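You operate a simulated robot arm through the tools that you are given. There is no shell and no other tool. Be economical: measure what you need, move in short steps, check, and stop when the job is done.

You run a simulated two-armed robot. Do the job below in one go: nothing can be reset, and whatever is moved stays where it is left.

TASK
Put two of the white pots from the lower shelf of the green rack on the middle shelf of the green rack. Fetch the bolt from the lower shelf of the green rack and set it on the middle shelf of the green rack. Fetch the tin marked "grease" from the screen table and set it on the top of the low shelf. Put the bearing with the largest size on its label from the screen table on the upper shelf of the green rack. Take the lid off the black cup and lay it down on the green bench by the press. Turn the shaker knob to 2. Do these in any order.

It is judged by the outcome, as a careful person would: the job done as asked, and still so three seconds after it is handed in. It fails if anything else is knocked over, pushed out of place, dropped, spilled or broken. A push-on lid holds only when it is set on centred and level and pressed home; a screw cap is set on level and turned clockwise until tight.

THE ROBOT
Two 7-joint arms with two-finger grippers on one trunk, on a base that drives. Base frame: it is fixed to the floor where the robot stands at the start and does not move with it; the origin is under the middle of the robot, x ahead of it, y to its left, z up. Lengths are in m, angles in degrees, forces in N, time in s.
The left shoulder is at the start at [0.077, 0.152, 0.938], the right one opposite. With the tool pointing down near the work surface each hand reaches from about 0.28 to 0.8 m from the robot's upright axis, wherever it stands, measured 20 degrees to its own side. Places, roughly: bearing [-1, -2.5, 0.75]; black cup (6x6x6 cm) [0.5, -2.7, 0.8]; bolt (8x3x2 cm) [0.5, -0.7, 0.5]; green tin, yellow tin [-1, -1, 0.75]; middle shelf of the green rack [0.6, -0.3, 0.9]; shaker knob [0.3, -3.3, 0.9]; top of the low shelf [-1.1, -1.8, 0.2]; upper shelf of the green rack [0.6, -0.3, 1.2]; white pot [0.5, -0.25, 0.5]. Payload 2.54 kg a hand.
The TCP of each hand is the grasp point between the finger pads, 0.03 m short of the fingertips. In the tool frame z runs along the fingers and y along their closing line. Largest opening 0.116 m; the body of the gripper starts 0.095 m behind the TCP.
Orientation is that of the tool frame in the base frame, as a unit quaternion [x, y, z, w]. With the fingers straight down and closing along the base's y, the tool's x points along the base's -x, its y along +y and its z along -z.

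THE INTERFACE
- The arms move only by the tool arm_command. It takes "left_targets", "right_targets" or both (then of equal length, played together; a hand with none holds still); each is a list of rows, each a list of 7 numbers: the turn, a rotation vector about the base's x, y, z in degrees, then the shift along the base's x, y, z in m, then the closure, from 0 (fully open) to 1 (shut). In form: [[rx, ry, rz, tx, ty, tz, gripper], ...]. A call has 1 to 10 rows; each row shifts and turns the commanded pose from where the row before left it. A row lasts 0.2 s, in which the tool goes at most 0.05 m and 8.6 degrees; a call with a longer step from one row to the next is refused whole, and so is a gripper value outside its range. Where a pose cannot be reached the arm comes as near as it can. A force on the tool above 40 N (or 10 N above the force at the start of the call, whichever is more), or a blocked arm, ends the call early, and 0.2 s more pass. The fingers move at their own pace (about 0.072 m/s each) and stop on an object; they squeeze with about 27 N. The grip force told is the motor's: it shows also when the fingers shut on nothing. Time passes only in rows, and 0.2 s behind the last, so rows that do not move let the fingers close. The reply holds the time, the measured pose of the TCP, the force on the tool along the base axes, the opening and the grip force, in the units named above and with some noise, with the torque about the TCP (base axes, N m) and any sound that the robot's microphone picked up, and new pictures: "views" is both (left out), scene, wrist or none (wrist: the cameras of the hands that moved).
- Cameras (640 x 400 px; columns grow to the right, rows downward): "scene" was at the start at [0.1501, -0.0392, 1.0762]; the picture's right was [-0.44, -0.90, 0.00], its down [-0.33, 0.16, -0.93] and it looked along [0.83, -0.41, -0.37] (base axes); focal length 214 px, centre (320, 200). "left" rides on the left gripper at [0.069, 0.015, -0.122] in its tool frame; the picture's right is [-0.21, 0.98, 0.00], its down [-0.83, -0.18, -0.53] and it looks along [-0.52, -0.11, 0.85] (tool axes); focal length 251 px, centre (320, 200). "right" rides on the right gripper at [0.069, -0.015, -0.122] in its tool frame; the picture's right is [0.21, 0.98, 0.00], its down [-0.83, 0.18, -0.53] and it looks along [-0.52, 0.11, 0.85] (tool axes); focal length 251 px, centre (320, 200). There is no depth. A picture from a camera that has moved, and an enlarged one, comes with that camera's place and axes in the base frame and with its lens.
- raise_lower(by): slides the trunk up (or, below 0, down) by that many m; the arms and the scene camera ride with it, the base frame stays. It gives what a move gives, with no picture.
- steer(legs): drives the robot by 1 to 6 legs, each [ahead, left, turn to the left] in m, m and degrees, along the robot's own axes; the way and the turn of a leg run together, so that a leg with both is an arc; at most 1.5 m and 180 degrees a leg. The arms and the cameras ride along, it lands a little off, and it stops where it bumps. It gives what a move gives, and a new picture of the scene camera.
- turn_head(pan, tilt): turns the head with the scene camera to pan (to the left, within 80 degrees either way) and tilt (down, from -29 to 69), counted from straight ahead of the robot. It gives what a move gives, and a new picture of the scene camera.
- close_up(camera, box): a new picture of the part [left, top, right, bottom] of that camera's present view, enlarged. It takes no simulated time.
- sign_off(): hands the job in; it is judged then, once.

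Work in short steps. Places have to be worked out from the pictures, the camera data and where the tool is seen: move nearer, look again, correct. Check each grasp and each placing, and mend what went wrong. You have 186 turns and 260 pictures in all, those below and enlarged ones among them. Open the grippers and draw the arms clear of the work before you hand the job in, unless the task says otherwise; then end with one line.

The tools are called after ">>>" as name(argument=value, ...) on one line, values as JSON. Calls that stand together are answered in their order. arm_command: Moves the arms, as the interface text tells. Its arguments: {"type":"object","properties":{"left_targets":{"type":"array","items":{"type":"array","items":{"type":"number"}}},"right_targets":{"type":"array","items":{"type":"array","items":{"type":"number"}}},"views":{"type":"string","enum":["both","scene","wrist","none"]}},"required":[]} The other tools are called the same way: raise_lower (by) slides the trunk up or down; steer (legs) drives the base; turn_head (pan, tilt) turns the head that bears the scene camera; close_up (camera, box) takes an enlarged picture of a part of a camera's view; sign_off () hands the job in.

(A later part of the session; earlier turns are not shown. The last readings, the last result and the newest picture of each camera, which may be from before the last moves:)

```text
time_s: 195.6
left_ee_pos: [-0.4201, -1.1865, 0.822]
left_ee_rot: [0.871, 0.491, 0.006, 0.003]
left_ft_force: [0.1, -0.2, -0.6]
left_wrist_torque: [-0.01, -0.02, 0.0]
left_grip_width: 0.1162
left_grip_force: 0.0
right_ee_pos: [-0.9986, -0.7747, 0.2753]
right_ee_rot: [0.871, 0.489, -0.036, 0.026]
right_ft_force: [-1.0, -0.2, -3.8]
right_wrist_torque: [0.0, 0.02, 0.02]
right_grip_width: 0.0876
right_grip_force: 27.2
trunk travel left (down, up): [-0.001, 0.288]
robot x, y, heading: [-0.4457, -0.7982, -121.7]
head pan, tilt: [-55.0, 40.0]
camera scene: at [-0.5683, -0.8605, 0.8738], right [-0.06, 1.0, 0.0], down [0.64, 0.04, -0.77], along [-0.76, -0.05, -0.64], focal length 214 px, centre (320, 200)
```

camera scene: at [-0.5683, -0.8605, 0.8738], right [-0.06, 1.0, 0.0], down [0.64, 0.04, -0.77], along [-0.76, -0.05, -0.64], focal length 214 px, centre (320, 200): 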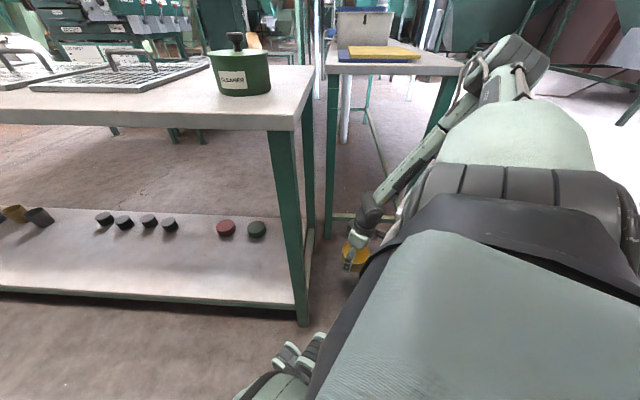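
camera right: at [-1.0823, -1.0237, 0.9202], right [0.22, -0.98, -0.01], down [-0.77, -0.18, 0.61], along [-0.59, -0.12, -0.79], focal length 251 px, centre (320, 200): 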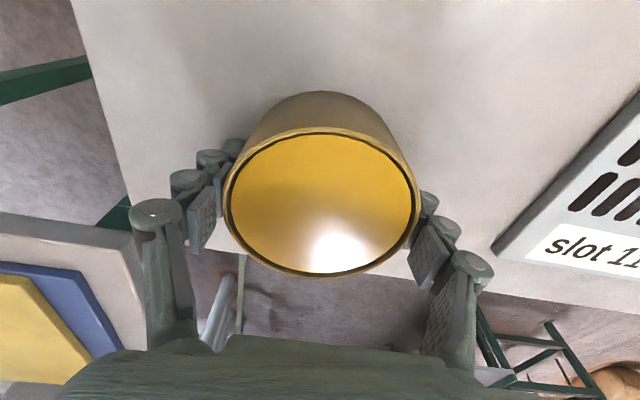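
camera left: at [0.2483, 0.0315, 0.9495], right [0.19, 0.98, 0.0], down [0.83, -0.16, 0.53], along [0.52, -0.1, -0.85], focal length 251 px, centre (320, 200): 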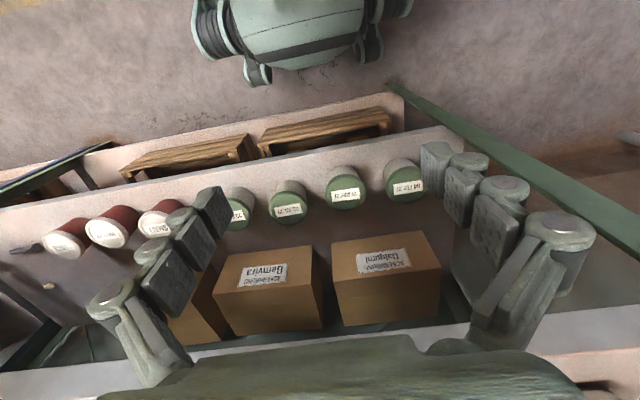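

Shelf corner at (-0.865,-0.967), z≈0.18. I lower the tin to 2 cm above shelf level and move in along -y in two stages.

>>> arm_command(right_targets=[[0, 0, 0, 0, 0, -0.015, 0.4], [0, 0, 0, 0, 0, -0.013, 0.4]], views="none")

>>> steer(legs=[[0.128, 0.078, 0]])

>>> close_up(camera="right", box=[0, 0, 640, 400])

```text
time_s: 196.2
left_ee_pos: [-0.4206, -1.1854, 0.8229]
left_ee_rot: [0.871, 0.491, 0.006, 0.002]
left_ft_force: [0.0, 0.0, -0.2]
left_wrist_torque: [-0.01, 0.02, -0.01]
left_grip_width: 0.1161
left_grip_force: 0.2
right_ee_pos: [-1.0012, -0.7741, 0.2461]
right_ee_rot: [0.871, 0.489, -0.037, 0.025]
right_ft_force: [-0.7, 0.2, -3.3]
right_wrist_torque: [0.04, 0.03, 0.02]
right_grip_width: 0.0876
right_grip_force: 26.7
trunk travel left (down, up): [-0.001, 0.288]
robot x, y, heading: [-0.4464, -0.798, -121.6]
head pan, tilt: [-55.0, 40.0]
```

```text
time_s: 197.6
left_ee_pos: [-0.4219, -1.3336, 0.8229]
left_ee_rot: [0.871, 0.491, 0.006, 0.002]
left_ft_force: [0.5, -1.0, 0.5]
left_wrist_torque: [0.03, -0.03, 0.01]
left_grip_width: 0.116
left_grip_force: 0.0
right_ee_pos: [-1.0015, -0.9231, 0.2469]
right_ee_rot: [0.871, 0.489, -0.037, 0.025]
right_ft_force: [-0.4, 0.2, -3.0]
right_wrist_torque: [-0.01, -0.03, 0.0]
right_grip_width: 0.0881
right_grip_force: 27.1
trunk travel left (down, up): [-0.001, 0.288]
robot x, y, heading: [-0.4473, -0.9464, -121.7]
head pan, tilt: [-55.0, 40.0]
camera scene: at [-0.5689, -1.0086, 0.8737], right [-0.06, 1.0, 0.0], down [0.64, 0.04, -0.77], along [-0.76, -0.05, -0.64], focal length 214 px, centre (320, 200)
```

scene: 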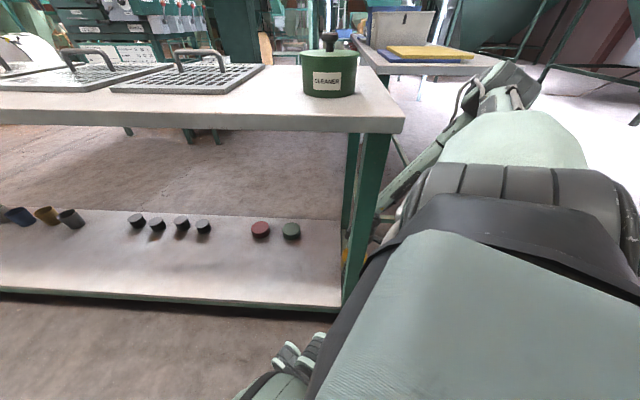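

```text
1.00 times, centred on (320, 200) of right (not enlarged: the box is as wide or as high as the picture)
camera zoom: at [-0.9729, -0.8452, 0.3634], right [0.95, -0.33, -0.01], down [-0.25, -0.75, 0.61], along [-0.21, -0.57, -0.79], focal length 251 px, centre (320, 200)
```

zoom: 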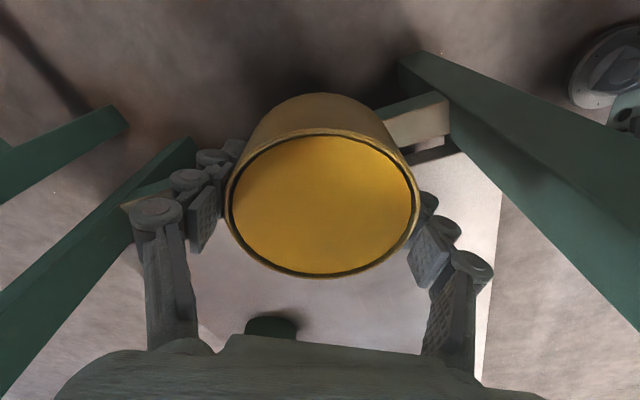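

Legs pass on both sides and the end rail is at shelf level below the tin. I move in the remaining 0.10 m.

>>> steer(legs=[[0.088, 0.054, 0]])

>>> close_up(camera="right", box=[0, 0, 640, 400])

```text
time_s: 198.9
left_ee_pos: [-0.4238, -1.4271, 0.8221]
left_ee_rot: [0.874, 0.486, 0.005, 0.003]
left_ft_force: [-0.4, -0.2, 0.0]
left_wrist_torque: [-0.01, -0.04, 0.02]
left_grip_width: 0.1157
left_grip_force: 0.0
right_ee_pos: [-0.9987, -1.0129, 0.2458]
right_ee_rot: [0.874, 0.483, -0.039, 0.028]
right_ft_force: [0.0, -0.4, -4.2]
right_wrist_torque: [0.0, -0.01, 0.02]
right_grip_width: 0.0878
right_grip_force: 27.3
trunk travel left (down, up): [-0.001, 0.288]
robot x, y, heading: [-0.4508, -1.0436, -122.1]
head pan, tilt: [-55.0, 40.0]
stopped in leg 1: the robot was blocked; the commanded pose is now the measured one
camera scene: at [-0.5689, -1.1016, 0.874], right [-0.05, 1.0, 0.0], down [0.64, 0.03, -0.77], along [-0.77, -0.04, -0.64], focal length 214 px, centre (320, 200)
```

scene: 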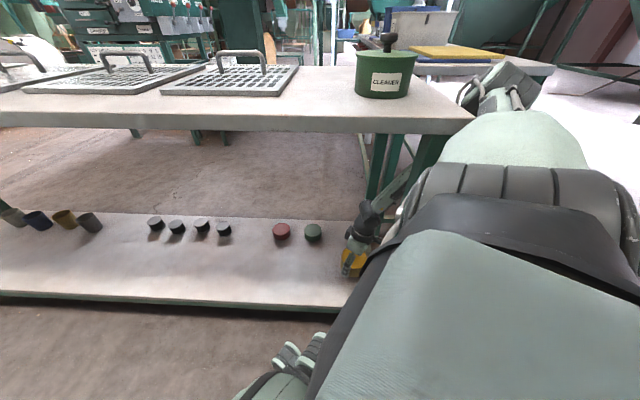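

```text
1.00 times, centred on (320, 200) of right (not enlarged: the box is as wide or as high as the picture)
camera zoom: at [-0.971, -0.9364, 0.363], right [0.94, -0.34, -0.01], down [-0.26, -0.75, 0.61], along [-0.21, -0.57, -0.79], focal length 251 px, centre (320, 200)
```

zoom: 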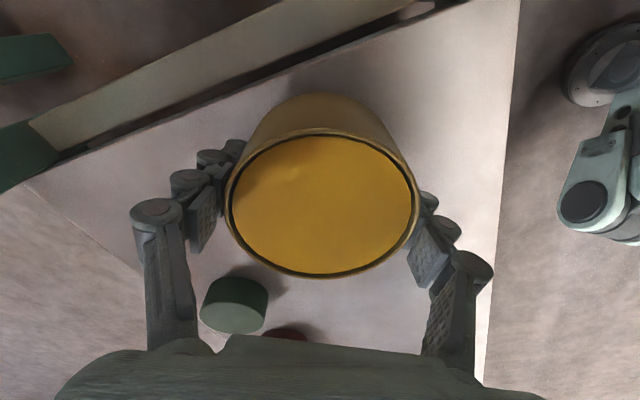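

The base stopped slightly early, but the tin is over the shelf fully (about 1.8 cm inside its end). I lower by arm until contact, shifting 1 cm further in.

>>> arm_command(right_targets=[[0, 0, 0, 0, -0.01, -0.006, 0.4], [0, 0, 0, 0, -0.005, -0.005, 0.4], [0, 0, 0, 0, 0, -0.004, 0.4], [0, 0, 0, 0, 0, -0.003, 0.4], [0, 0, 0, 0, 0, 0, 0.4]], views="none")

```text
time_s: 200.1
left_ee_pos: [-0.4236, -1.4306, 0.8209]
left_ee_rot: [0.873, 0.488, 0.005, 0.003]
left_ft_force: [0.0, 0.0, 0.2]
left_wrist_torque: [0.0, 0.02, -0.03]
left_grip_width: 0.1162
left_grip_force: 0.1
right_ee_pos: [-0.9989, -1.0309, 0.2283]
right_ee_rot: [0.873, 0.486, -0.037, 0.026]
right_ft_force: [-0.3, -0.2, -3.8]
right_wrist_torque: [0.01, -0.01, 0.01]
right_grip_width: 0.0879
right_grip_force: 26.8
trunk travel left (down, up): [-0.001, 0.288]
robot x, y, heading: [-0.4475, -1.0418, -121.9]
head pan, tilt: [-55.0, 40.0]
```

Position is now (-0.999,-1.031), no contact yet. I continue down in 2–3 mm steps.

>>> arm_command(right_targets=[[0, 0, 0, 0, 0, -0.004, 0.4], [0, 0, 0, 0, 0, -0.003, 0.4], [0, 0, 0, 0, 0, -0.003, 0.4], [0, 0, 0, 0, 0, 0, 0.4]], views="none")

```text
time_s: 201.1
left_ee_pos: [-0.4256, -1.4305, 0.8219]
left_ee_rot: [0.873, 0.487, 0.004, 0.002]
left_ft_force: [0.0, 0.2, -0.2]
left_wrist_torque: [-0.02, 0.02, 0.02]
left_grip_width: 0.1163
left_grip_force: 0.1
right_ee_pos: [-0.9987, -1.0317, 0.2183]
right_ee_rot: [0.873, 0.486, -0.037, 0.026]
right_ft_force: [0.3, 0.1, -3.9]
right_wrist_torque: [-0.02, -0.02, 0.03]
right_grip_width: 0.0878
right_grip_force: 27.4
trunk travel left (down, up): [-0.001, 0.288]
robot x, y, heading: [-0.4482, -1.0446, -121.8]
head pan, tilt: [-55.0, 40.0]
```

>>> arm_command(right_targets=[[0, 0, 0, 0, 0, -0.003, 0.4], [0, 0, 0, 0, 0, -0.003, 0.4], [0, 0, 0, 0, 0, -0.002, 0.4], [0, 0, 0, 0, 0, 0, 0.4]], views="wrist")

```text
time_s: 202.1
left_ee_pos: [-0.4225, -1.4304, 0.8239]
left_ee_rot: [0.873, 0.487, 0.004, 0.003]
left_ft_force: [1.1, 0.2, -0.8]
left_wrist_torque: [0.01, -0.03, 0.03]
left_grip_width: 0.1162
left_grip_force: 0.0
right_ee_pos: [-1.0005, -1.0309, 0.213]
right_ee_rot: [0.873, 0.486, -0.038, 0.025]
right_ft_force: [9.8, 5.3, 31.9]
right_wrist_torque: [0.99, 0.24, -0.18]
right_grip_width: 0.088
right_grip_force: 27.2
trunk travel left (down, up): [-0.001, 0.288]
robot x, y, heading: [-0.4484, -1.0427, -121.7]
head pan, tilt: [-55.0, 40.0]
camera right: at [-0.9709, -0.9544, 0.3297], right [0.94, -0.33, -0.01], down [-0.26, -0.75, 0.61], along [-0.21, -0.57, -0.79], focal length 251 px, centre (320, 200)
```

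right: 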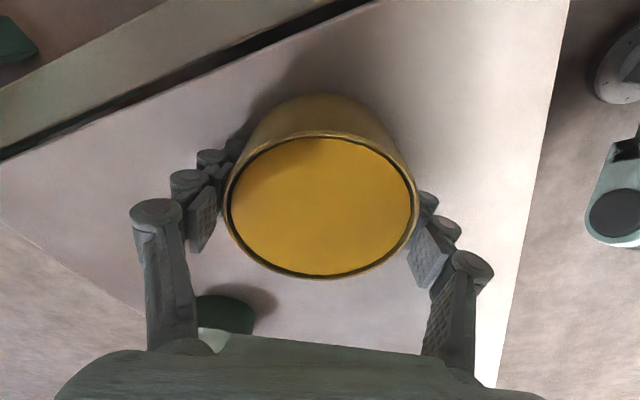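

Firm contact (32 N). I ease up 4 mm, open, and yaw the open hand 19° about the tin so that it can be withdrawn straight along +y between the legs.

>>> arm_command(right_targets=[[0, 0, 0, 0, 0, 0.004, 0.4], [0, 0, 0, 0, 0, 0, 0.2], [0, 0, 0, 0, 0, 0, 0], [0, 0, 0, 0, 0, 0.002, 0], [0, 0, 6, 0, 0, 0, 0], [0, 0, 7, 0, 0, 0, 0], [0, 0, 6, 0, 0, 0, 0], [0, 0, 0, 0, 0, 0, 0]], views="wrist")

```text
time_s: 203.9
left_ee_pos: [-0.4247, -1.4295, 0.8219]
left_ee_rot: [0.873, 0.488, 0.005, 0.003]
left_ft_force: [-0.2, 0.2, -0.3]
left_wrist_torque: [-0.03, 0.01, 0.02]
left_grip_width: 0.116
left_grip_force: 0.1
right_ee_pos: [-1.0002, -1.0318, 0.2161]
right_ee_rot: [0.781, 0.623, -0.033, 0.032]
right_ft_force: [0.4, -0.1, 0.1]
right_wrist_torque: [0.01, 0.01, -0.03]
right_grip_width: 0.116
right_grip_force: 0.1
trunk travel left (down, up): [-0.001, 0.288]
robot x, y, heading: [-0.4461, -1.0419, -121.9]
head pan, tilt: [-55.0, 40.0]
camera right: at [-0.998, -0.9493, 0.3329], right [1.0, -0.01, -0.01], down [0.0, -0.79, 0.61], along [-0.01, -0.61, -0.79], focal length 251 px, centre (320, 200)
```

right: 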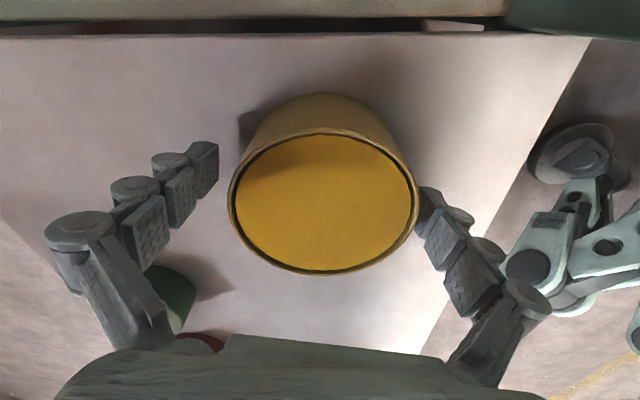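

The closing line is still 13° off x; I rotate 13° more, then drive out along +y.

>>> arm_command(right_targets=[[0, 0, 7, 0, 0, 0.001, 0], [0, 0, 6, 0, 0, 0, 0], [0, 0, 0, 0, 0, 0, 0]], views="wrist")

```text
time_s: 204.5
left_ee_pos: [-0.4242, -1.4292, 0.8228]
left_ee_rot: [0.874, 0.487, 0.004, 0.002]
left_ft_force: [-0.5, 0.6, -0.7]
left_wrist_torque: [-0.02, 0.02, 0.01]
left_grip_width: 0.1159
left_grip_force: 0.2
right_ee_pos: [-0.9767, -1.0085, 0.201]
right_ee_rot: [0.749, 0.662, -0.011, 0.032]
right_ft_force: [-1.6, -2.6, 6.5]
right_wrist_torque: [0.09, 0.4, 0.17]
right_grip_width: 0.1162
right_grip_force: 0.0
right hand out of reach, approached as far as the arm can: row 1, 2
trunk travel left (down, up): [-0.001, 0.288]
robot x, y, heading: [-0.4505, -1.0418, -121.7]
head pan, tilt: [-55.0, 40.0]
stopped in row 3 (right hand): the force on the tool passed its limit at 54 N (the readings are from after the stop); the commanded pose is now the measured one
camera right: at [-0.9875, -0.9302, 0.321], right [1.0, 0.09, 0.02], down [0.06, -0.81, 0.59], along [0.07, -0.58, -0.81], focal length 251 px, centre (320, 200)
```

right: 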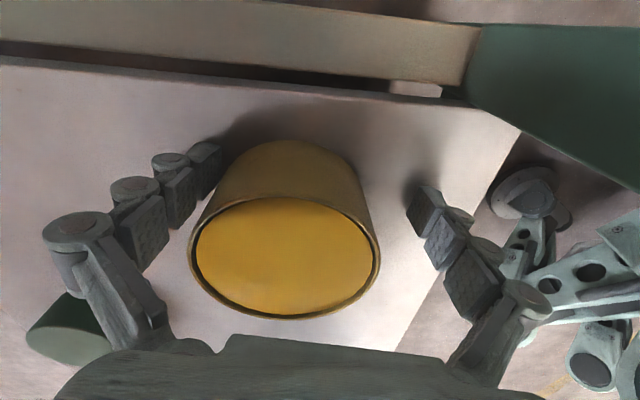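

The reach limit made the hand shift; the tin is still upright on the shelf, nearer the left finger. I raise 1 cm to free the tips.

>>> arm_command(right_targets=[[0, 0, 0, 0, 0, 0.004, 0], [0, 0, 0, 0, 0, 0.004, 0], [0, 0, 0, 0, 0, 0, 0]], views="wrist")

```text
time_s: 205.3
left_ee_pos: [-0.4249, -1.4281, 0.8243]
left_ee_rot: [0.874, 0.487, 0.005, 0.003]
left_ft_force: [-0.1, 0.5, -0.8]
left_wrist_torque: [-0.02, -0.01, -0.01]
left_grip_width: 0.1162
left_grip_force: 0.1
right_ee_pos: [-0.9766, -1.0075, 0.2073]
right_ee_rot: [0.748, 0.663, -0.007, 0.033]
right_ft_force: [-0.1, -0.3, -0.3]
right_wrist_torque: [0.0, -0.01, 0.03]
right_grip_width: 0.1161
right_grip_force: 0.1
trunk travel left (down, up): [-0.001, 0.288]
robot x, y, heading: [-0.4491, -1.0411, -121.9]
head pan, tilt: [-55.0, 40.0]
camera right: at [-0.9863, -0.9298, 0.3262], right [1.0, 0.1, 0.03], down [0.06, -0.81, 0.58], along [0.08, -0.58, -0.81], focal length 251 px, centre (320, 200)
```

right: 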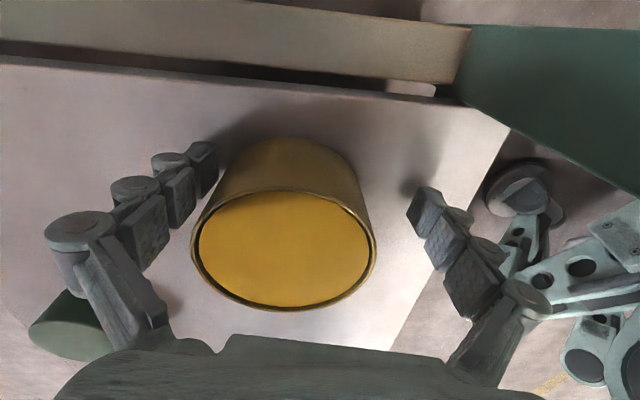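

The tin stands at about (-0.995,-1.03). I shift the base so the hand re-centres (−x 0.02), then slide out +y 0.07.

>>> steer(legs=[[0.0106, -0.017, 0], [-0.0594, -0.037, 0]])

>>> close_up(camera="right", box=[0, 0, 640, 400])

```text
time_s: 206.4
left_ee_pos: [-0.4454, -1.4247, 0.823]
left_ee_rot: [0.876, 0.482, 0.003, 0.002]
left_ft_force: [-0.5, 0.4, 0.3]
left_wrist_torque: [-0.01, -0.03, 0.02]
left_grip_width: 0.1156
left_grip_force: 0.0
right_ee_pos: [-0.9968, -0.9956, 0.2138]
right_ee_rot: [0.755, 0.656, -0.01, 0.027]
right_ft_force: [0.5, 0.1, -0.5]
right_wrist_torque: [0.06, 0.0, 0.01]
right_grip_width: 0.116
right_grip_force: 0.0
trunk travel left (down, up): [-0.001, 0.288]
robot x, y, heading: [-0.4644, -1.0379, -122.5]
head pan, tilt: [-55.0, 40.0]
stopped in leg 1: the robot was blocked; the commanded pose is now the measured one
camera scene: at [-0.585, -1.0982, 0.8749], right [-0.04, 1.0, 0.0], down [0.64, 0.03, -0.77], along [-0.77, -0.03, -0.64], focal length 214 px, centre (320, 200)
```

scene: 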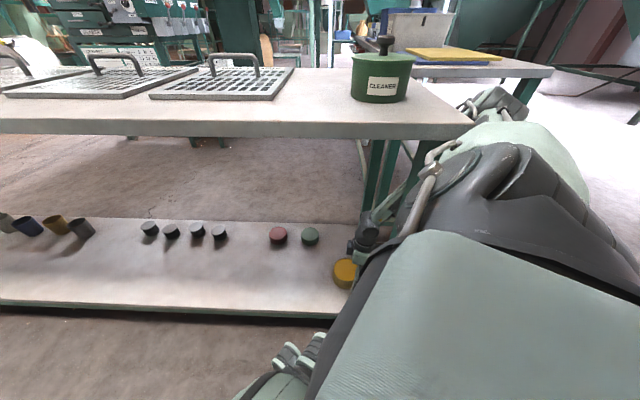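

```text
1.00 times, centred on (320, 200) of right (not enlarged: the box is as wide or as high as the picture)
camera zoom: at [-1.0051, -0.9165, 0.3319], right [1.0, 0.08, 0.02], down [0.05, -0.81, 0.58], along [0.06, -0.58, -0.81], focal length 251 px, centre (320, 200)
```

zoom: 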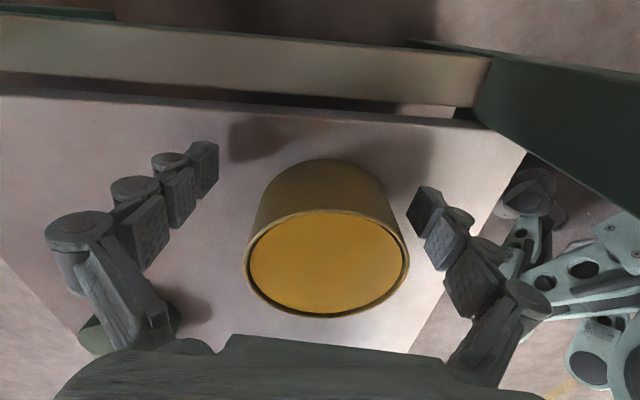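

Hand is now centred and ahead of the tin. I drive out along +y.

>>> steer(legs=[[-0.06, -0.037, 0], [-0.09, -0.056, 0]])

>>> close_up(camera="right", box=[0, 0, 640, 400])

```text
time_s: 208.2
left_ee_pos: [-0.4447, -1.25, 0.822]
left_ee_rot: [0.876, 0.483, 0.006, 0.002]
left_ft_force: [0.9, -0.5, -0.4]
left_wrist_torque: [0.01, -0.03, -0.04]
left_grip_width: 0.1159
left_grip_force: 0.0
right_ee_pos: [-0.9928, -0.8194, 0.209]
right_ee_rot: [0.753, 0.657, -0.008, 0.028]
right_ft_force: [-0.6, -0.5, 0.0]
right_wrist_torque: [0.02, 0.0, 0.01]
right_grip_width: 0.116
right_grip_force: 0.0
trunk travel left (down, up): [-0.001, 0.288]
robot x, y, heading: [-0.4615, -0.8629, -122.3]
head pan, tilt: [-55.0, 40.0]
camera scene: at [-0.5843, -0.922, 0.8738], right [-0.04, 1.0, 0.0], down [0.64, 0.03, -0.77], along [-0.77, -0.03, -0.64], focal length 214 px, centre (320, 200)
```

scene: 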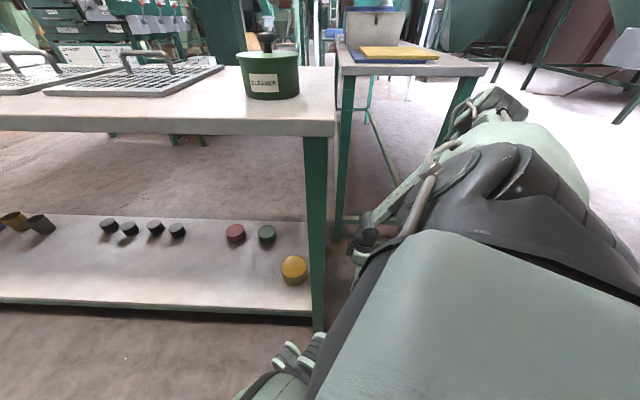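

```text
1.00 times, centred on (320, 200) of right (not enlarged: the box is as wide or as high as the picture)
camera zoom: at [-1.0021, -0.7411, 0.3288], right [1.0, 0.08, 0.02], down [0.05, -0.81, 0.58], along [0.06, -0.58, -0.81], focal length 251 px, centre (320, 200)
```

zoom: 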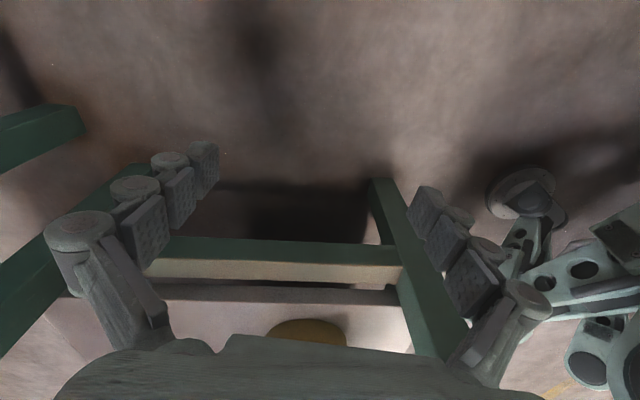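

The tin stands on the low shelf. I enlarge it to check for the label.

>>> close_up(camera="scene", box=[200, 200, 330, 300])

```text
4.00 times, centred on (265, 250) of scene
camera zoom: at [-0.5843, -0.922, 0.8738], right [-0.04, 1.0, 0.0], down [0.64, 0.03, -0.77], along [-0.77, -0.03, -0.64], focal length 858 px, centre (540, 0)
```

zoom: 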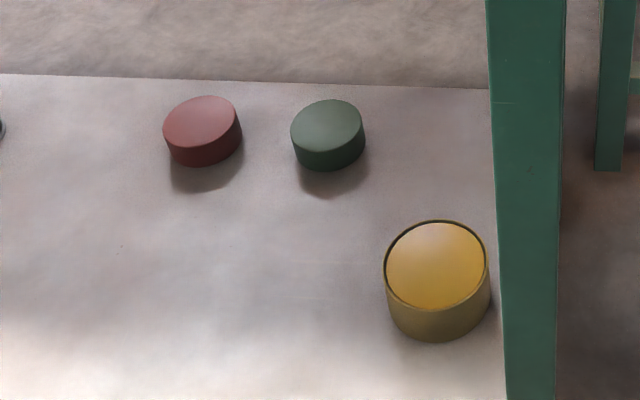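

No label on this side; the other tin is clearly CLEANER so this is the grease one (I'll try to glimpse its label in passing). I back off, raise the trunk and bring the right hand to a carrying pose.

>>> steer(legs=[[-0.2, 0, 0]])

>>> raise_lower(by=0.287)

>>> arm_command(right_targets=[[0, 0, -4, 0, 0, 0.045, 0], [0, 0, -4, 0, 0, 0.045, 0], [0, 0, -4, 0, 0, 0.045, 0], [0, 0, -4, 0.005, -0.015, 0.04, 0], [0, 0, -4, 0.005, -0.015, 0.04, 0], [0, 0, -4, 0.01, -0.035, 0.03, 0], [0, 0, 0, 0.01, -0.035, 0.03, 0], [0, 0, 0, 0.015, -0.04, 0.02, 0], [0, 0, 0, 0.015, -0.04, 0.02, 0], [0, 0, 0, 0.01, -0.045, 0, 0]], views="none")

>>> turn_head(pan=0, tilt=25)

```text
time_s: 209.8
left_ee_pos: [-0.3371, -1.0834, 0.8216]
left_ee_rot: [0.876, 0.483, 0.005, 0.002]
left_ft_force: [-0.2, -0.1, -0.1]
left_wrist_torque: [-0.02, -0.02, -0.03]
left_grip_width: 0.1161
left_grip_force: 0.0
right_ee_pos: [-0.8877, -0.6526, 0.2097]
right_ee_rot: [0.753, 0.657, -0.007, 0.029]
right_ft_force: [-0.9, 0.7, -0.1]
right_wrist_torque: [0.0, -0.04, 0.01]
right_grip_width: 0.1156
right_grip_force: 0.0
trunk travel left (down, up): [-0.001, 0.288]
robot x, y, heading: [-0.3578, -0.6973, -122.7]
head pan, tilt: [-55.0, 40.0]
camera scene: at [-0.4782, -0.7554, 0.8738], right [-0.04, 1.0, 0.0], down [0.64, 0.03, -0.77], along [-0.77, -0.03, -0.64], focal length 214 px, centre (320, 200)
```

scene: 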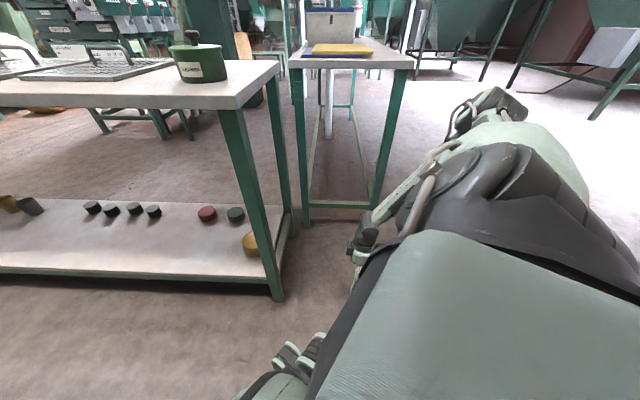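

```text
time_s: 212.7
left_ee_pos: [-0.3383, -1.0825, 1.1092]
left_ee_rot: [0.876, 0.483, 0.005, 0.002]
left_ft_force: [0.6, -0.2, 0.5]
left_wrist_torque: [0.0, -0.03, -0.01]
left_grip_width: 0.1161
left_grip_force: 0.0
right_ee_pos: [-0.8869, -0.6523, 0.4963]
right_ee_rot: [0.753, 0.658, -0.008, 0.029]
right_ft_force: [-0.2, 0.1, 0.7]
right_wrist_torque: [-0.01, 0.01, 0.01]
right_grip_width: 0.1159
right_grip_force: 0.1
trunk travel left (down, up): [-0.288, 0.001]
robot x, y, heading: [-0.3578, -0.6926, -122.6]
head pan, tilt: [-55.0, 40.0]
```

```text
time_s: 214.9
left_ee_pos: [-0.3379, -1.084, 1.1084]
left_ee_rot: [0.876, 0.483, 0.006, 0.002]
left_ft_force: [-0.4, -0.8, -0.2]
left_wrist_torque: [0.02, 0.03, 0.02]
left_grip_width: 0.1159
left_grip_force: 0.0
right_ee_pos: [-0.8184, -0.8769, 0.8109]
right_ee_rot: [0.874, 0.485, -0.014, 0.025]
right_ft_force: [0.8, -0.7, -0.5]
right_wrist_torque: [0.03, 0.0, 0.02]
right_grip_width: 0.1157
right_grip_force: 0.1
trunk travel left (down, up): [-0.288, 0.001]
robot x, y, heading: [-0.3575, -0.6949, -122.4]
head pan, tilt: [-55.0, 40.0]
```

```text
time_s: 216.1
left_ee_pos: [-0.3378, -1.0824, 1.111]
left_ee_rot: [0.876, 0.482, 0.005, 0.001]
left_ft_force: [0.3, 0.4, -0.1]
left_wrist_torque: [-0.03, -0.02, 0.03]
left_grip_width: 0.116
left_grip_force: 0.0
right_ee_pos: [-0.8185, -0.8779, 0.8111]
right_ee_rot: [0.874, 0.485, -0.013, 0.025]
right_ft_force: [-1.2, 1.0, 0.2]
right_wrist_torque: [0.0, -0.05, 0.0]
right_grip_width: 0.1161
right_grip_force: 0.0
trunk travel left (down, up): [-0.288, 0.001]
robot x, y, heading: [-0.3593, -0.6948, -122.3]
head pan, tilt: [0.0, 25.0]
camera scene: at [-0.4429, -0.8294, 1.1841], right [-0.84, 0.54, 0.0], down [0.23, 0.36, -0.91], along [-0.49, -0.76, -0.42], focal length 214 px, centre (320, 200)
```

scene: 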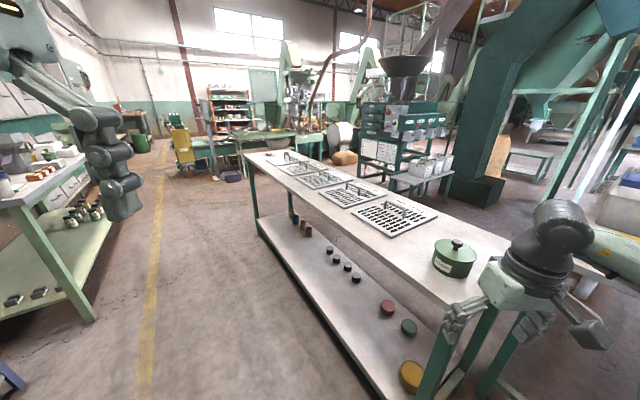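

I raise the right hand 0.16, turn right to face the table again and strafe along it toward the bearings.

>>> arm_command(right_targets=[[0, 0, 0, 0, 0, 0.04, 0], [0, 0, 0, 0, 0, 0.04, 0], [0, 0, 0, 0, 0, 0.04, 0], [0, 0, 0, 0, 0, 0.04, 0]], views="none")

>>> steer(legs=[[0, 0, -57.6], [0, 1.4, 0], [0, 0.35, 0]])

```text
time_s: 217.1
left_ee_pos: [-0.3372, -1.0824, 1.1097]
left_ee_rot: [0.876, 0.483, 0.006, 0.001]
left_ft_force: [-0.2, 0.0, 0.2]
left_wrist_torque: [0.02, 0.0, -0.02]
left_grip_width: 0.1158
left_grip_force: 0.0
right_ee_pos: [-0.8164, -0.8769, 0.9697]
right_ee_rot: [0.873, 0.487, -0.013, 0.026]
right_ft_force: [-0.2, -0.4, -0.8]
right_wrist_torque: [0.03, 0.02, 0.01]
right_grip_width: 0.116
right_grip_force: 0.1
trunk travel left (down, up): [-0.288, 0.001]
robot x, y, heading: [-0.357, -0.6949, -122.7]
head pan, tilt: [0.0, 25.0]
```

```text
time_s: 236.9
left_ee_pos: [-0.7129, -2.6551, 1.109]
left_ee_rot: [1.0, -0.007, 0.003, 0.004]
left_ft_force: [-0.3, 0.0, 0.1]
left_wrist_torque: [0.02, -0.04, 0.02]
left_grip_width: 0.1158
left_grip_force: 0.1
right_ee_pos: [-0.789, -2.1399, 0.9692]
right_ee_rot: [1.0, -0.002, -0.024, 0.016]
right_ft_force: [-0.1, 0.0, -0.1]
right_wrist_torque: [0.02, 0.02, 0.03]
right_grip_width: 0.1158
right_grip_force: 0.0
trunk travel left (down, up): [-0.288, 0.001]
robot x, y, heading: [-0.3904, -2.4356, 178.9]
head pan, tilt: [0.0, 25.0]
camera scene: at [-0.5519, -2.4333, 1.1841], right [0.02, 1.0, 0.0], down [0.42, -0.01, -0.91], along [-0.91, 0.02, -0.42], focal length 214 px, centre (320, 200)
```

scene: 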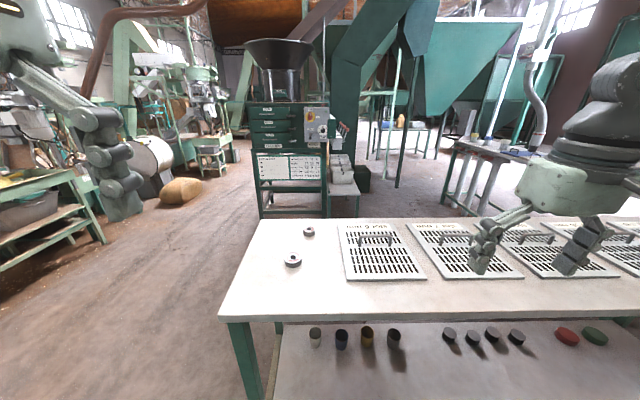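

Two bearings are on the table's end. I enlarge them to read the labels.

>>> close_up(camera="scene", box=[260, 215, 360, 278])

>>> close_up(camera="left", box=[0, 0, 640, 400])

```text
6.35 times, centred on (310, 246) of scene
camera zoom: at [-0.5519, -2.4333, 1.1841], right [0.02, 1.0, 0.0], down [0.42, -0.01, -0.91], along [-0.91, 0.02, -0.42], focal length 1362 px, centre (384, -95)
```

zoom: 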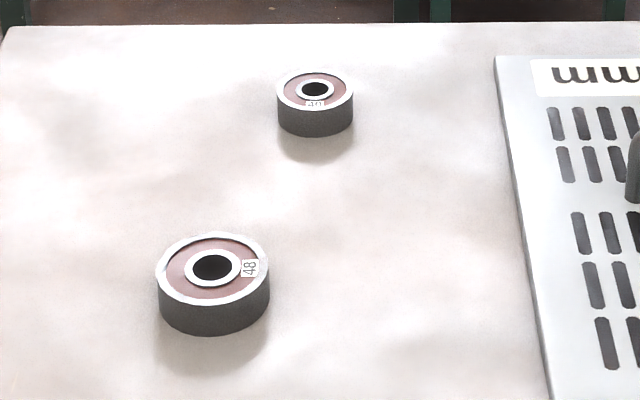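

```text
1.00 times, centred on (320, 200) of left (not enlarged: the box is as wide or as high as the picture)
camera zoom: at [-0.6449, -2.6701, 1.2317], right [-0.23, -0.97, 0.01], down [-0.83, 0.2, 0.53], along [-0.51, 0.11, -0.85], focal length 251 px, centre (320, 200)
```

zoom: 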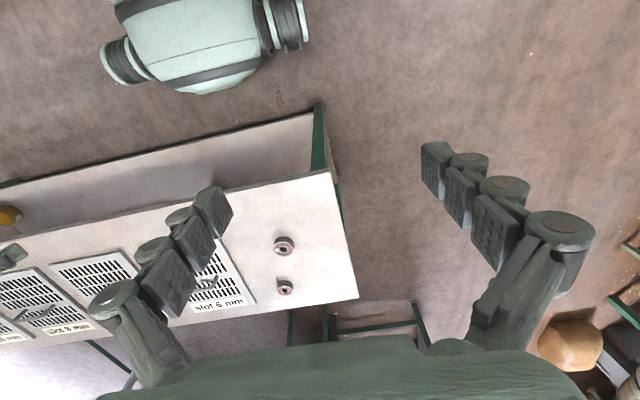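

Labels read "48" (near, larger) and "40". I'll take the 48 at about (-1.04,-2.50), Ø≈0.05, with the left hand: strafe right 0.2, lower the trunk 0.15, tilt 45° forward, fingers half open.

>>> steer(legs=[[0, -0.2, 1.1]])

>>> raise_lower(by=-0.13)

>>> arm_command(left_targets=[[0, 5, 0, -0.025, -0.005, 0, 0.35], [0, 5, 0, -0.025, -0.005, 0, 0.35], [0, 5, 0, -0.025, -0.005, 0, 0.35], [0, 5, 0, -0.025, -0.005, 0, 0.35], [0, 5, 0, -0.025, -0.005, 0, 0.35], [0, 5, 0, -0.025, -0.005, 0, 0.35], [0, 5, 0, -0.025, -0.005, 0, 0.35], [0, 5, 0, -0.025, -0.005, 0, 0.35], [0, 5, 0, -0.025, 0, 0, 0.35], [0, 0, 0, -0.02, 0, 0, 0.35]], views="wrist")

```text
time_s: 239.4
left_ee_pos: [-0.7065, -2.4615, 1.1094]
left_ee_rot: [1.0, 0.002, 0.003, 0.005]
left_ft_force: [0.3, 0.1, -0.6]
left_wrist_torque: [-0.01, 0.0, 0.0]
left_grip_width: 0.1159
left_grip_force: 0.1
right_ee_pos: [-0.7908, -1.9462, 0.9691]
right_ee_rot: [1.0, 0.006, -0.024, 0.017]
right_ft_force: [0.7, 0.1, -0.9]
right_wrist_torque: [0.01, -0.01, 0.02]
right_grip_width: 0.116
right_grip_force: 0.0
trunk travel left (down, up): [-0.288, 0.001]
robot x, y, heading: [-0.3902, -2.2349, 179.8]
head pan, tilt: [0.0, 25.0]
camera scene: at [-0.5501, -2.2361, 1.1841], right [0.0, 1.0, 0.0], down [0.42, 0.0, -0.91], along [-0.91, 0.0, -0.42], focal length 214 px, centre (320, 200)
```

scene: 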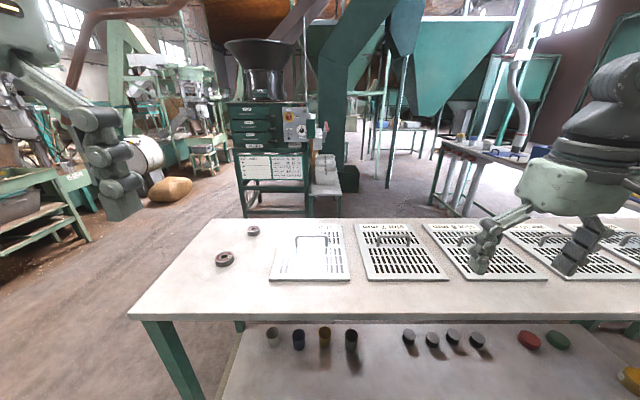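

```text
time_s: 241.0
left_ee_pos: [-0.7076, -2.4622, 0.9791]
left_ee_rot: [1.0, 0.002, 0.004, 0.004]
left_ft_force: [0.0, 0.5, -0.1]
left_wrist_torque: [0.0, 0.02, -0.01]
left_grip_width: 0.116
left_grip_force: 0.1
right_ee_pos: [-0.7902, -1.9459, 0.8395]
right_ee_rot: [1.0, 0.005, -0.024, 0.016]
right_ft_force: [-0.4, 0.6, 0.0]
right_wrist_torque: [-0.03, 0.0, 0.02]
right_grip_width: 0.1159
right_grip_force: 0.1
trunk travel left (down, up): [-0.158, 0.131]
robot x, y, heading: [-0.3911, -2.2398, 180.2]
head pan, tilt: [0.0, 25.0]
```

```text
time_s: 243.2
left_ee_pos: [-0.9529, -2.5035, 0.979]
left_ee_rot: [0.925, 0.003, -0.38, 0.004]
left_ft_force: [0.4, 0.9, 0.1]
left_wrist_torque: [0.01, 0.01, 0.04]
left_grip_width: 0.0755
left_grip_force: 0.0
right_ee_pos: [-0.7917, -1.9464, 0.8397]
right_ee_rot: [1.0, 0.006, -0.025, 0.016]
right_ft_force: [0.4, 0.1, -0.6]
right_wrist_torque: [-0.02, 0.01, 0.0]
right_grip_width: 0.1159
right_grip_force: 0.0
trunk travel left (down, up): [-0.158, 0.131]
robot x, y, heading: [-0.3912, -2.2395, 179.9]
head pan, tilt: [0.0, 25.0]
camera left: at [-0.8192, -2.5152, 1.0183], right [-0.15, -0.98, 0.16], down [-0.21, 0.18, 0.96], along [-0.97, 0.11, -0.24], focal length 251 px, centre (320, 200)
```

left: 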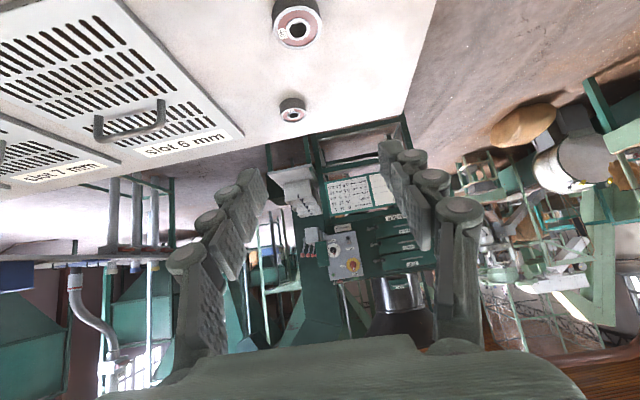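

Bearing 48 computes to (-1.032,-2.496). I enlarge to confirm the labels.

>>> close_up(camera="left", box=[250, 0, 350, 130])

```text
3.08 times, centred on (300, 65) of left
camera zoom: at [-0.8192, -2.5152, 1.0183], right [-0.15, -0.98, 0.16], down [-0.21, 0.18, 0.96], along [-0.97, 0.11, -0.24], focal length 774 px, centre (382, 615)
```

zoom: 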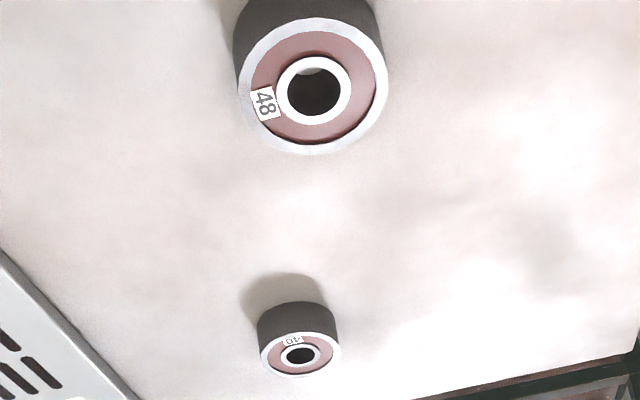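

Confirmed 48 vs 40. I move over it and down to z≈0.86 for a check.

>>> arm_command(left_targets=[[0, 0, 0, -0.03, 0.0035, -0.03, 0.35], [0, 0, 0, -0.03, 0.004, -0.03, 0.35], [0, 0, 0, -0.003, 0, -0.04, 0.35], [0, 0, 0, 0, 0, -0.03, 0.35], [0, 0, 0, 0, 0, 0, 0.35]], views="wrist")

```text
time_s: 244.4
left_ee_pos: [-1.0156, -2.4948, 0.8487]
left_ee_rot: [0.925, 0.003, -0.38, 0.003]
left_ft_force: [-0.9, -0.3, 0.0]
left_wrist_torque: [-0.01, 0.01, -0.02]
left_grip_width: 0.0754
left_grip_force: 0.0
right_ee_pos: [-0.7916, -1.9461, 0.8388]
right_ee_rot: [1.0, 0.006, -0.024, 0.017]
right_ft_force: [-0.1, -0.6, -0.4]
right_wrist_torque: [0.02, 0.01, -0.03]
right_grip_width: 0.1157
right_grip_force: 0.0
trunk travel left (down, up): [-0.158, 0.131]
robot x, y, heading: [-0.3869, -2.2357, 180.0]
head pan, tilt: [0.0, 25.0]
camera left: at [-0.8819, -2.5068, 0.8874], right [-0.15, -0.98, 0.15], down [-0.21, 0.18, 0.96], along [-0.97, 0.11, -0.24], focal length 251 px, centre (320, 200)
```

left: 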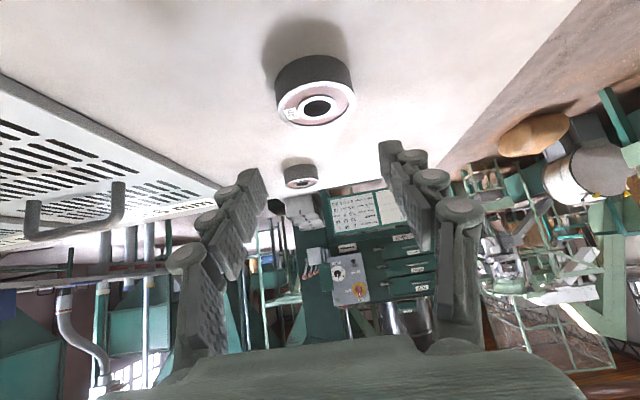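

Bearing at about (-1.037,-2.497). I descend to z≈0.79 with small corrections.

>>> arm_command(left_targets=[[0, 0, 0, -0.003, -0.002, -0.02, 0.35], [0, 0, 0, -0.003, 0, -0.02, 0.35], [0, 0, 0, 0, 0, -0.01, 0.35], [0, 0, 0, 0, 0, -0.006, 0.35], [0, 0, 0, 0, 0, 0, 0.35]], views="wrist")

```text
time_s: 245.7
left_ee_pos: [-1.0246, -2.4955, 0.8078]
left_ee_rot: [0.919, 0.005, -0.395, 0.002]
left_ft_force: [0.5, -0.8, 18.7]
left_wrist_torque: [0.07, 0.21, 0.01]
left_grip_width: 0.0453
left_grip_force: 13.1
right_ee_pos: [-0.7885, -1.9462, 0.8403]
right_ee_rot: [1.0, 0.006, -0.025, 0.017]
right_ft_force: [-0.4, 0.1, 1.0]
right_wrist_torque: [0.0, 0.02, -0.03]
right_grip_width: 0.1159
right_grip_force: 0.1
trunk travel left (down, up): [-0.158, 0.131]
robot x, y, heading: [-0.3883, -2.2363, 179.7]
head pan, tilt: [0.0, 25.0]
stopped in row 5 (left hand): the force on the tool passed its limit at 42 N (the readings are from after the stop); the commanded pose is now the measured one
camera left: at [-0.8885, -2.5084, 0.8418], right [-0.14, -0.98, 0.16], down [-0.18, 0.18, 0.97], along [-0.97, 0.11, -0.2], focal length 251 px, centre (320, 200)
```

left: 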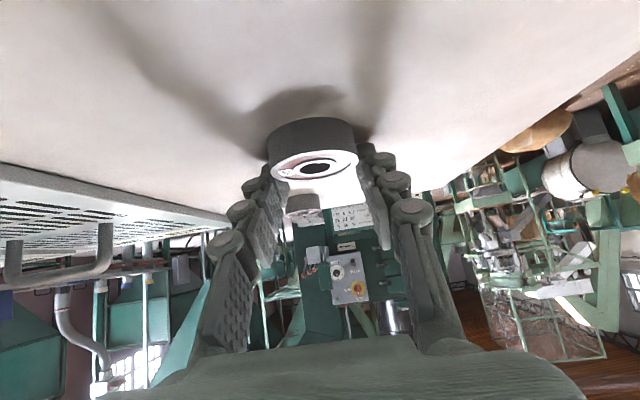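

Contact stop at z 0.808 (fingertips reach farther than assumed) and the fingers are already around the bearing (0.045 m, 13 N). I ease up 4 mm and close on it.

>>> arm_command(left_targets=[[0, 0, 0, 0, 0, 0.003, 0.35], [0, 0, 0, 0, 0, 0.002, 0.35], [0, 0, 0, 0, 0, 0, 0.35]], views="wrist")

```text
time_s: 246.5
left_ee_pos: [-1.023, -2.4936, 0.8056]
left_ee_rot: [0.922, 0.005, -0.387, 0.004]
left_ft_force: [0.3, 0.4, 1.6]
left_wrist_torque: [-0.05, -0.05, -0.01]
left_grip_width: 0.076
left_grip_force: 0.4
right_ee_pos: [-0.79, -1.9461, 0.8394]
right_ee_rot: [1.0, 0.005, -0.024, 0.017]
right_ft_force: [-1.0, 0.1, -0.5]
right_wrist_torque: [0.03, 0.01, 0.03]
right_grip_width: 0.116
right_grip_force: 0.1
trunk travel left (down, up): [-0.158, 0.131]
robot x, y, heading: [-0.3891, -2.2402, 179.8]
head pan, tilt: [0.0, 25.0]
camera left: at [-0.8879, -2.5079, 0.8416], right [-0.14, -0.98, 0.15], down [-0.2, 0.18, 0.96], along [-0.97, 0.11, -0.22], focal length 251 px, centre (320, 200)
```

left: 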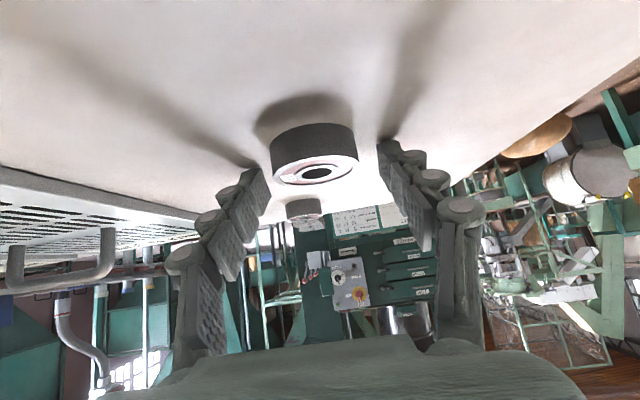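

The fingers reopened around the bearing, well centred. I close on it while raising 3 mm to offset the tip extension.

>>> arm_command(left_targets=[[0, 0, 0, 0, 0, 0.002, 0.45], [0, 0, 0, 0, 0, 0.002, 0.55], [0, 0, 0, 0, 0, 0, 0.7], [0, 0, 0, 0, 0, 0, 0.8], [0, 0, 0, 0, 0, 0, 0.8]], views="wrist")

```text
time_s: 247.7
left_ee_pos: [-1.0231, -2.4954, 0.8101]
left_ee_rot: [0.922, 0.003, -0.388, 0.002]
left_ft_force: [-0.2, -0.1, -0.2]
left_wrist_torque: [0.01, 0.04, -0.02]
left_grip_width: 0.0441
left_grip_force: 26.8
right_ee_pos: [-0.7906, -1.9461, 0.84]
right_ee_rot: [1.0, 0.005, -0.024, 0.016]
right_ft_force: [-0.4, -0.1, 1.2]
right_wrist_torque: [0.02, -0.05, 0.03]
right_grip_width: 0.1162
right_grip_force: 0.1
trunk travel left (down, up): [-0.158, 0.131]
robot x, y, heading: [-0.3877, -2.2342, 179.9]
head pan, tilt: [0.0, 25.0]
camera left: at [-0.8883, -2.5083, 0.8461], right [-0.14, -0.98, 0.15], down [-0.2, 0.18, 0.96], along [-0.97, 0.11, -0.22], focal length 251 px, centre (320, 200)
```

left: 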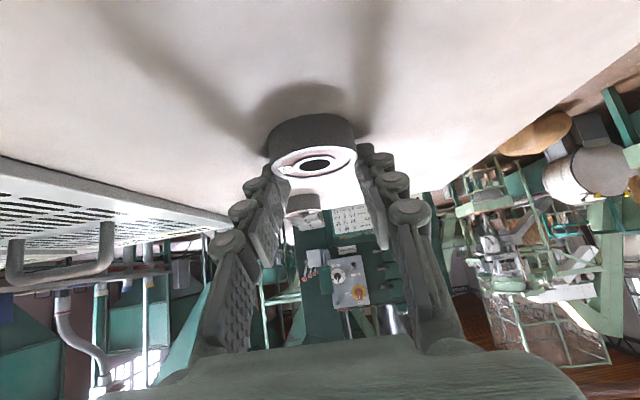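

Gripped at 0.044 m, 27 N. I lift 6 cm and check it comes along.

>>> arm_command(left_targets=[[0, 0, 0, 0, 0, 0.02, 0.8], [0, 0, 0, 0, 0, 0.04, 0.8], [0, 0, 0, 0, 0, 0.04, 0.8], [0, 0, 0, 0, 0, 0, 0.8]], views="wrist")

```text
time_s: 248.7
left_ee_pos: [-1.0239, -2.4933, 0.9121]
left_ee_rot: [0.922, 0.003, -0.388, 0.001]
left_ft_force: [-0.1, 0.0, -0.5]
left_wrist_torque: [-0.02, 0.0, 0.0]
left_grip_width: 0.044
left_grip_force: 27.0
right_ee_pos: [-0.7905, -1.9462, 0.8394]
right_ee_rot: [1.0, 0.005, -0.024, 0.017]
right_ft_force: [-0.2, -0.1, -1.0]
right_wrist_torque: [0.0, 0.02, 0.0]
right_grip_width: 0.1157
right_grip_force: 0.0
trunk travel left (down, up): [-0.158, 0.131]
robot x, y, heading: [-0.3926, -2.2396, 179.8]
head pan, tilt: [0.0, 25.0]
camera left: at [-0.8889, -2.5077, 0.9485], right [-0.14, -0.98, 0.15], down [-0.2, 0.18, 0.96], along [-0.97, 0.11, -0.22], focal length 251 px, centre (320, 200)
```

left: 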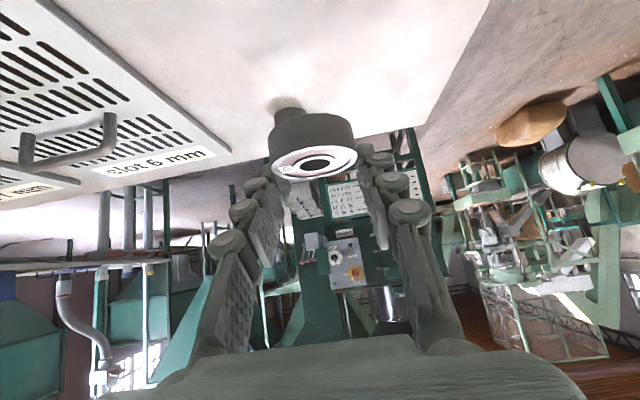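

Bearing is held. I draw the hand in, raise the trunk and travel back: strafe right past the table, then turn right 180° to face the green rack.

>>> arm_command(left_targets=[[0, 0, 0, 0.02, 0, 0.03, 0.8], [0, 0, 0, 0.03, 0, 0.03, 0.8], [0, 0, 0, 0.03, 0, 0.02, 0.8], [0, 0, 0, 0.03, 0, 0, 0.8], [0, 0, 0, 0.03, 0, 0, 0.8], [0, 0, 0, 0.03, 0, 0, 0.8]], views="none")

>>> raise_lower(by=0.13)

>>> steer(legs=[[0, -1.45, 0], [0.0, -0.25, 0], [0, 0, -90], [0, 0, -90]])

```text
time_s: 250.1
left_ee_pos: [-0.8519, -2.4956, 0.9905]
left_ee_rot: [0.921, 0.004, -0.389, 0.003]
left_ft_force: [-0.1, -0.2, -1.2]
left_wrist_torque: [0.03, -0.03, -0.01]
left_grip_width: 0.044
left_grip_force: 26.8
right_ee_pos: [-0.7912, -1.9455, 0.8394]
right_ee_rot: [1.0, 0.006, -0.024, 0.017]
right_ft_force: [0.2, -0.9, 0.1]
right_wrist_torque: [0.0, -0.01, 0.03]
right_grip_width: 0.1158
right_grip_force: 0.1
trunk travel left (down, up): [-0.158, 0.131]
robot x, y, heading: [-0.3896, -2.2367, 179.9]
head pan, tilt: [0.0, 25.0]
```

```text
time_s: 251.7
left_ee_pos: [-0.8527, -2.4962, 1.1194]
left_ee_rot: [0.921, 0.004, -0.388, 0.003]
left_ft_force: [0.0, 0.4, -1.5]
left_wrist_torque: [-0.02, 0.0, -0.01]
left_grip_width: 0.0437
left_grip_force: 27.5
right_ee_pos: [-0.7916, -1.946, 0.9697]
right_ee_rot: [1.0, 0.006, -0.025, 0.016]
right_ft_force: [-0.5, -0.2, 0.1]
right_wrist_torque: [-0.02, -0.02, -0.01]
right_grip_width: 0.116
right_grip_force: 0.3
trunk travel left (down, up): [-0.288, 0.001]
robot x, y, heading: [-0.3901, -2.2382, 179.7]
head pan, tilt: [0.0, 25.0]
```

```text
time_s: 276.4
left_ee_pos: [0.0659, -0.2826, 1.1196]
left_ee_rot: [0.006, 0.922, -0.001, 0.388]
left_ft_force: [0.6, 0.1, -1.1]
left_wrist_torque: [-0.02, -0.02, 0.0]
left_grip_width: 0.04
left_grip_force: 26.7
right_ee_pos: [-0.0089, -0.8299, 0.9704]
right_ee_rot: [0.006, 1.0, 0.016, 0.025]
right_ft_force: [0.0, 0.7, 1.4]
right_wrist_torque: [0.01, -0.01, 0.01]
right_grip_width: 0.1159
right_grip_force: 0.0
trunk travel left (down, up): [-0.288, 0.001]
robot x, y, heading: [-0.4027, -0.5328, -1.5]
head pan, tilt: [0.0, 25.0]
camera scene: at [-0.2431, -0.5334, 1.1841], right [-0.02, -1.0, 0.0], down [-0.42, 0.01, -0.91], along [0.91, -0.02, -0.42], focal length 214 px, centre (320, 200)
```

scene: 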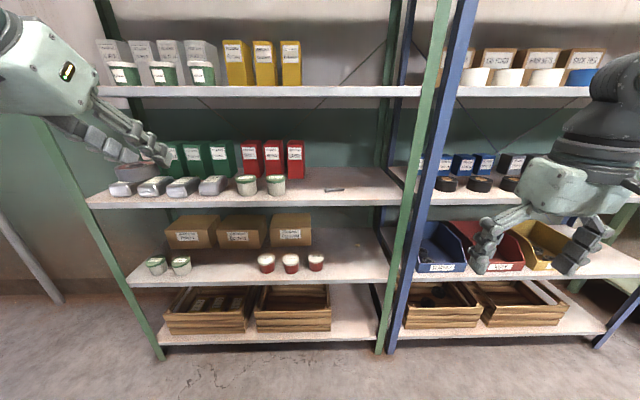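

The grip width dropped from 0.044 to 0.040, so I check the bearing in the left wrist camera.

>>> close_up(camera="left", box=[160, 60, 480, 260])

```text
2.00 times, centred on (320, 160) of left
camera zoom: at [-0.0702, -0.2646, 1.1558], right [0.16, 0.97, 0.15], down [0.19, -0.19, 0.96], along [0.97, -0.13, -0.22], focal length 503 px, centre (320, 280)
```

zoom: 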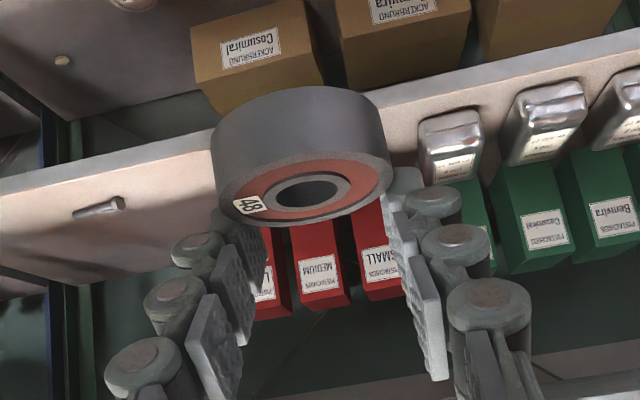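

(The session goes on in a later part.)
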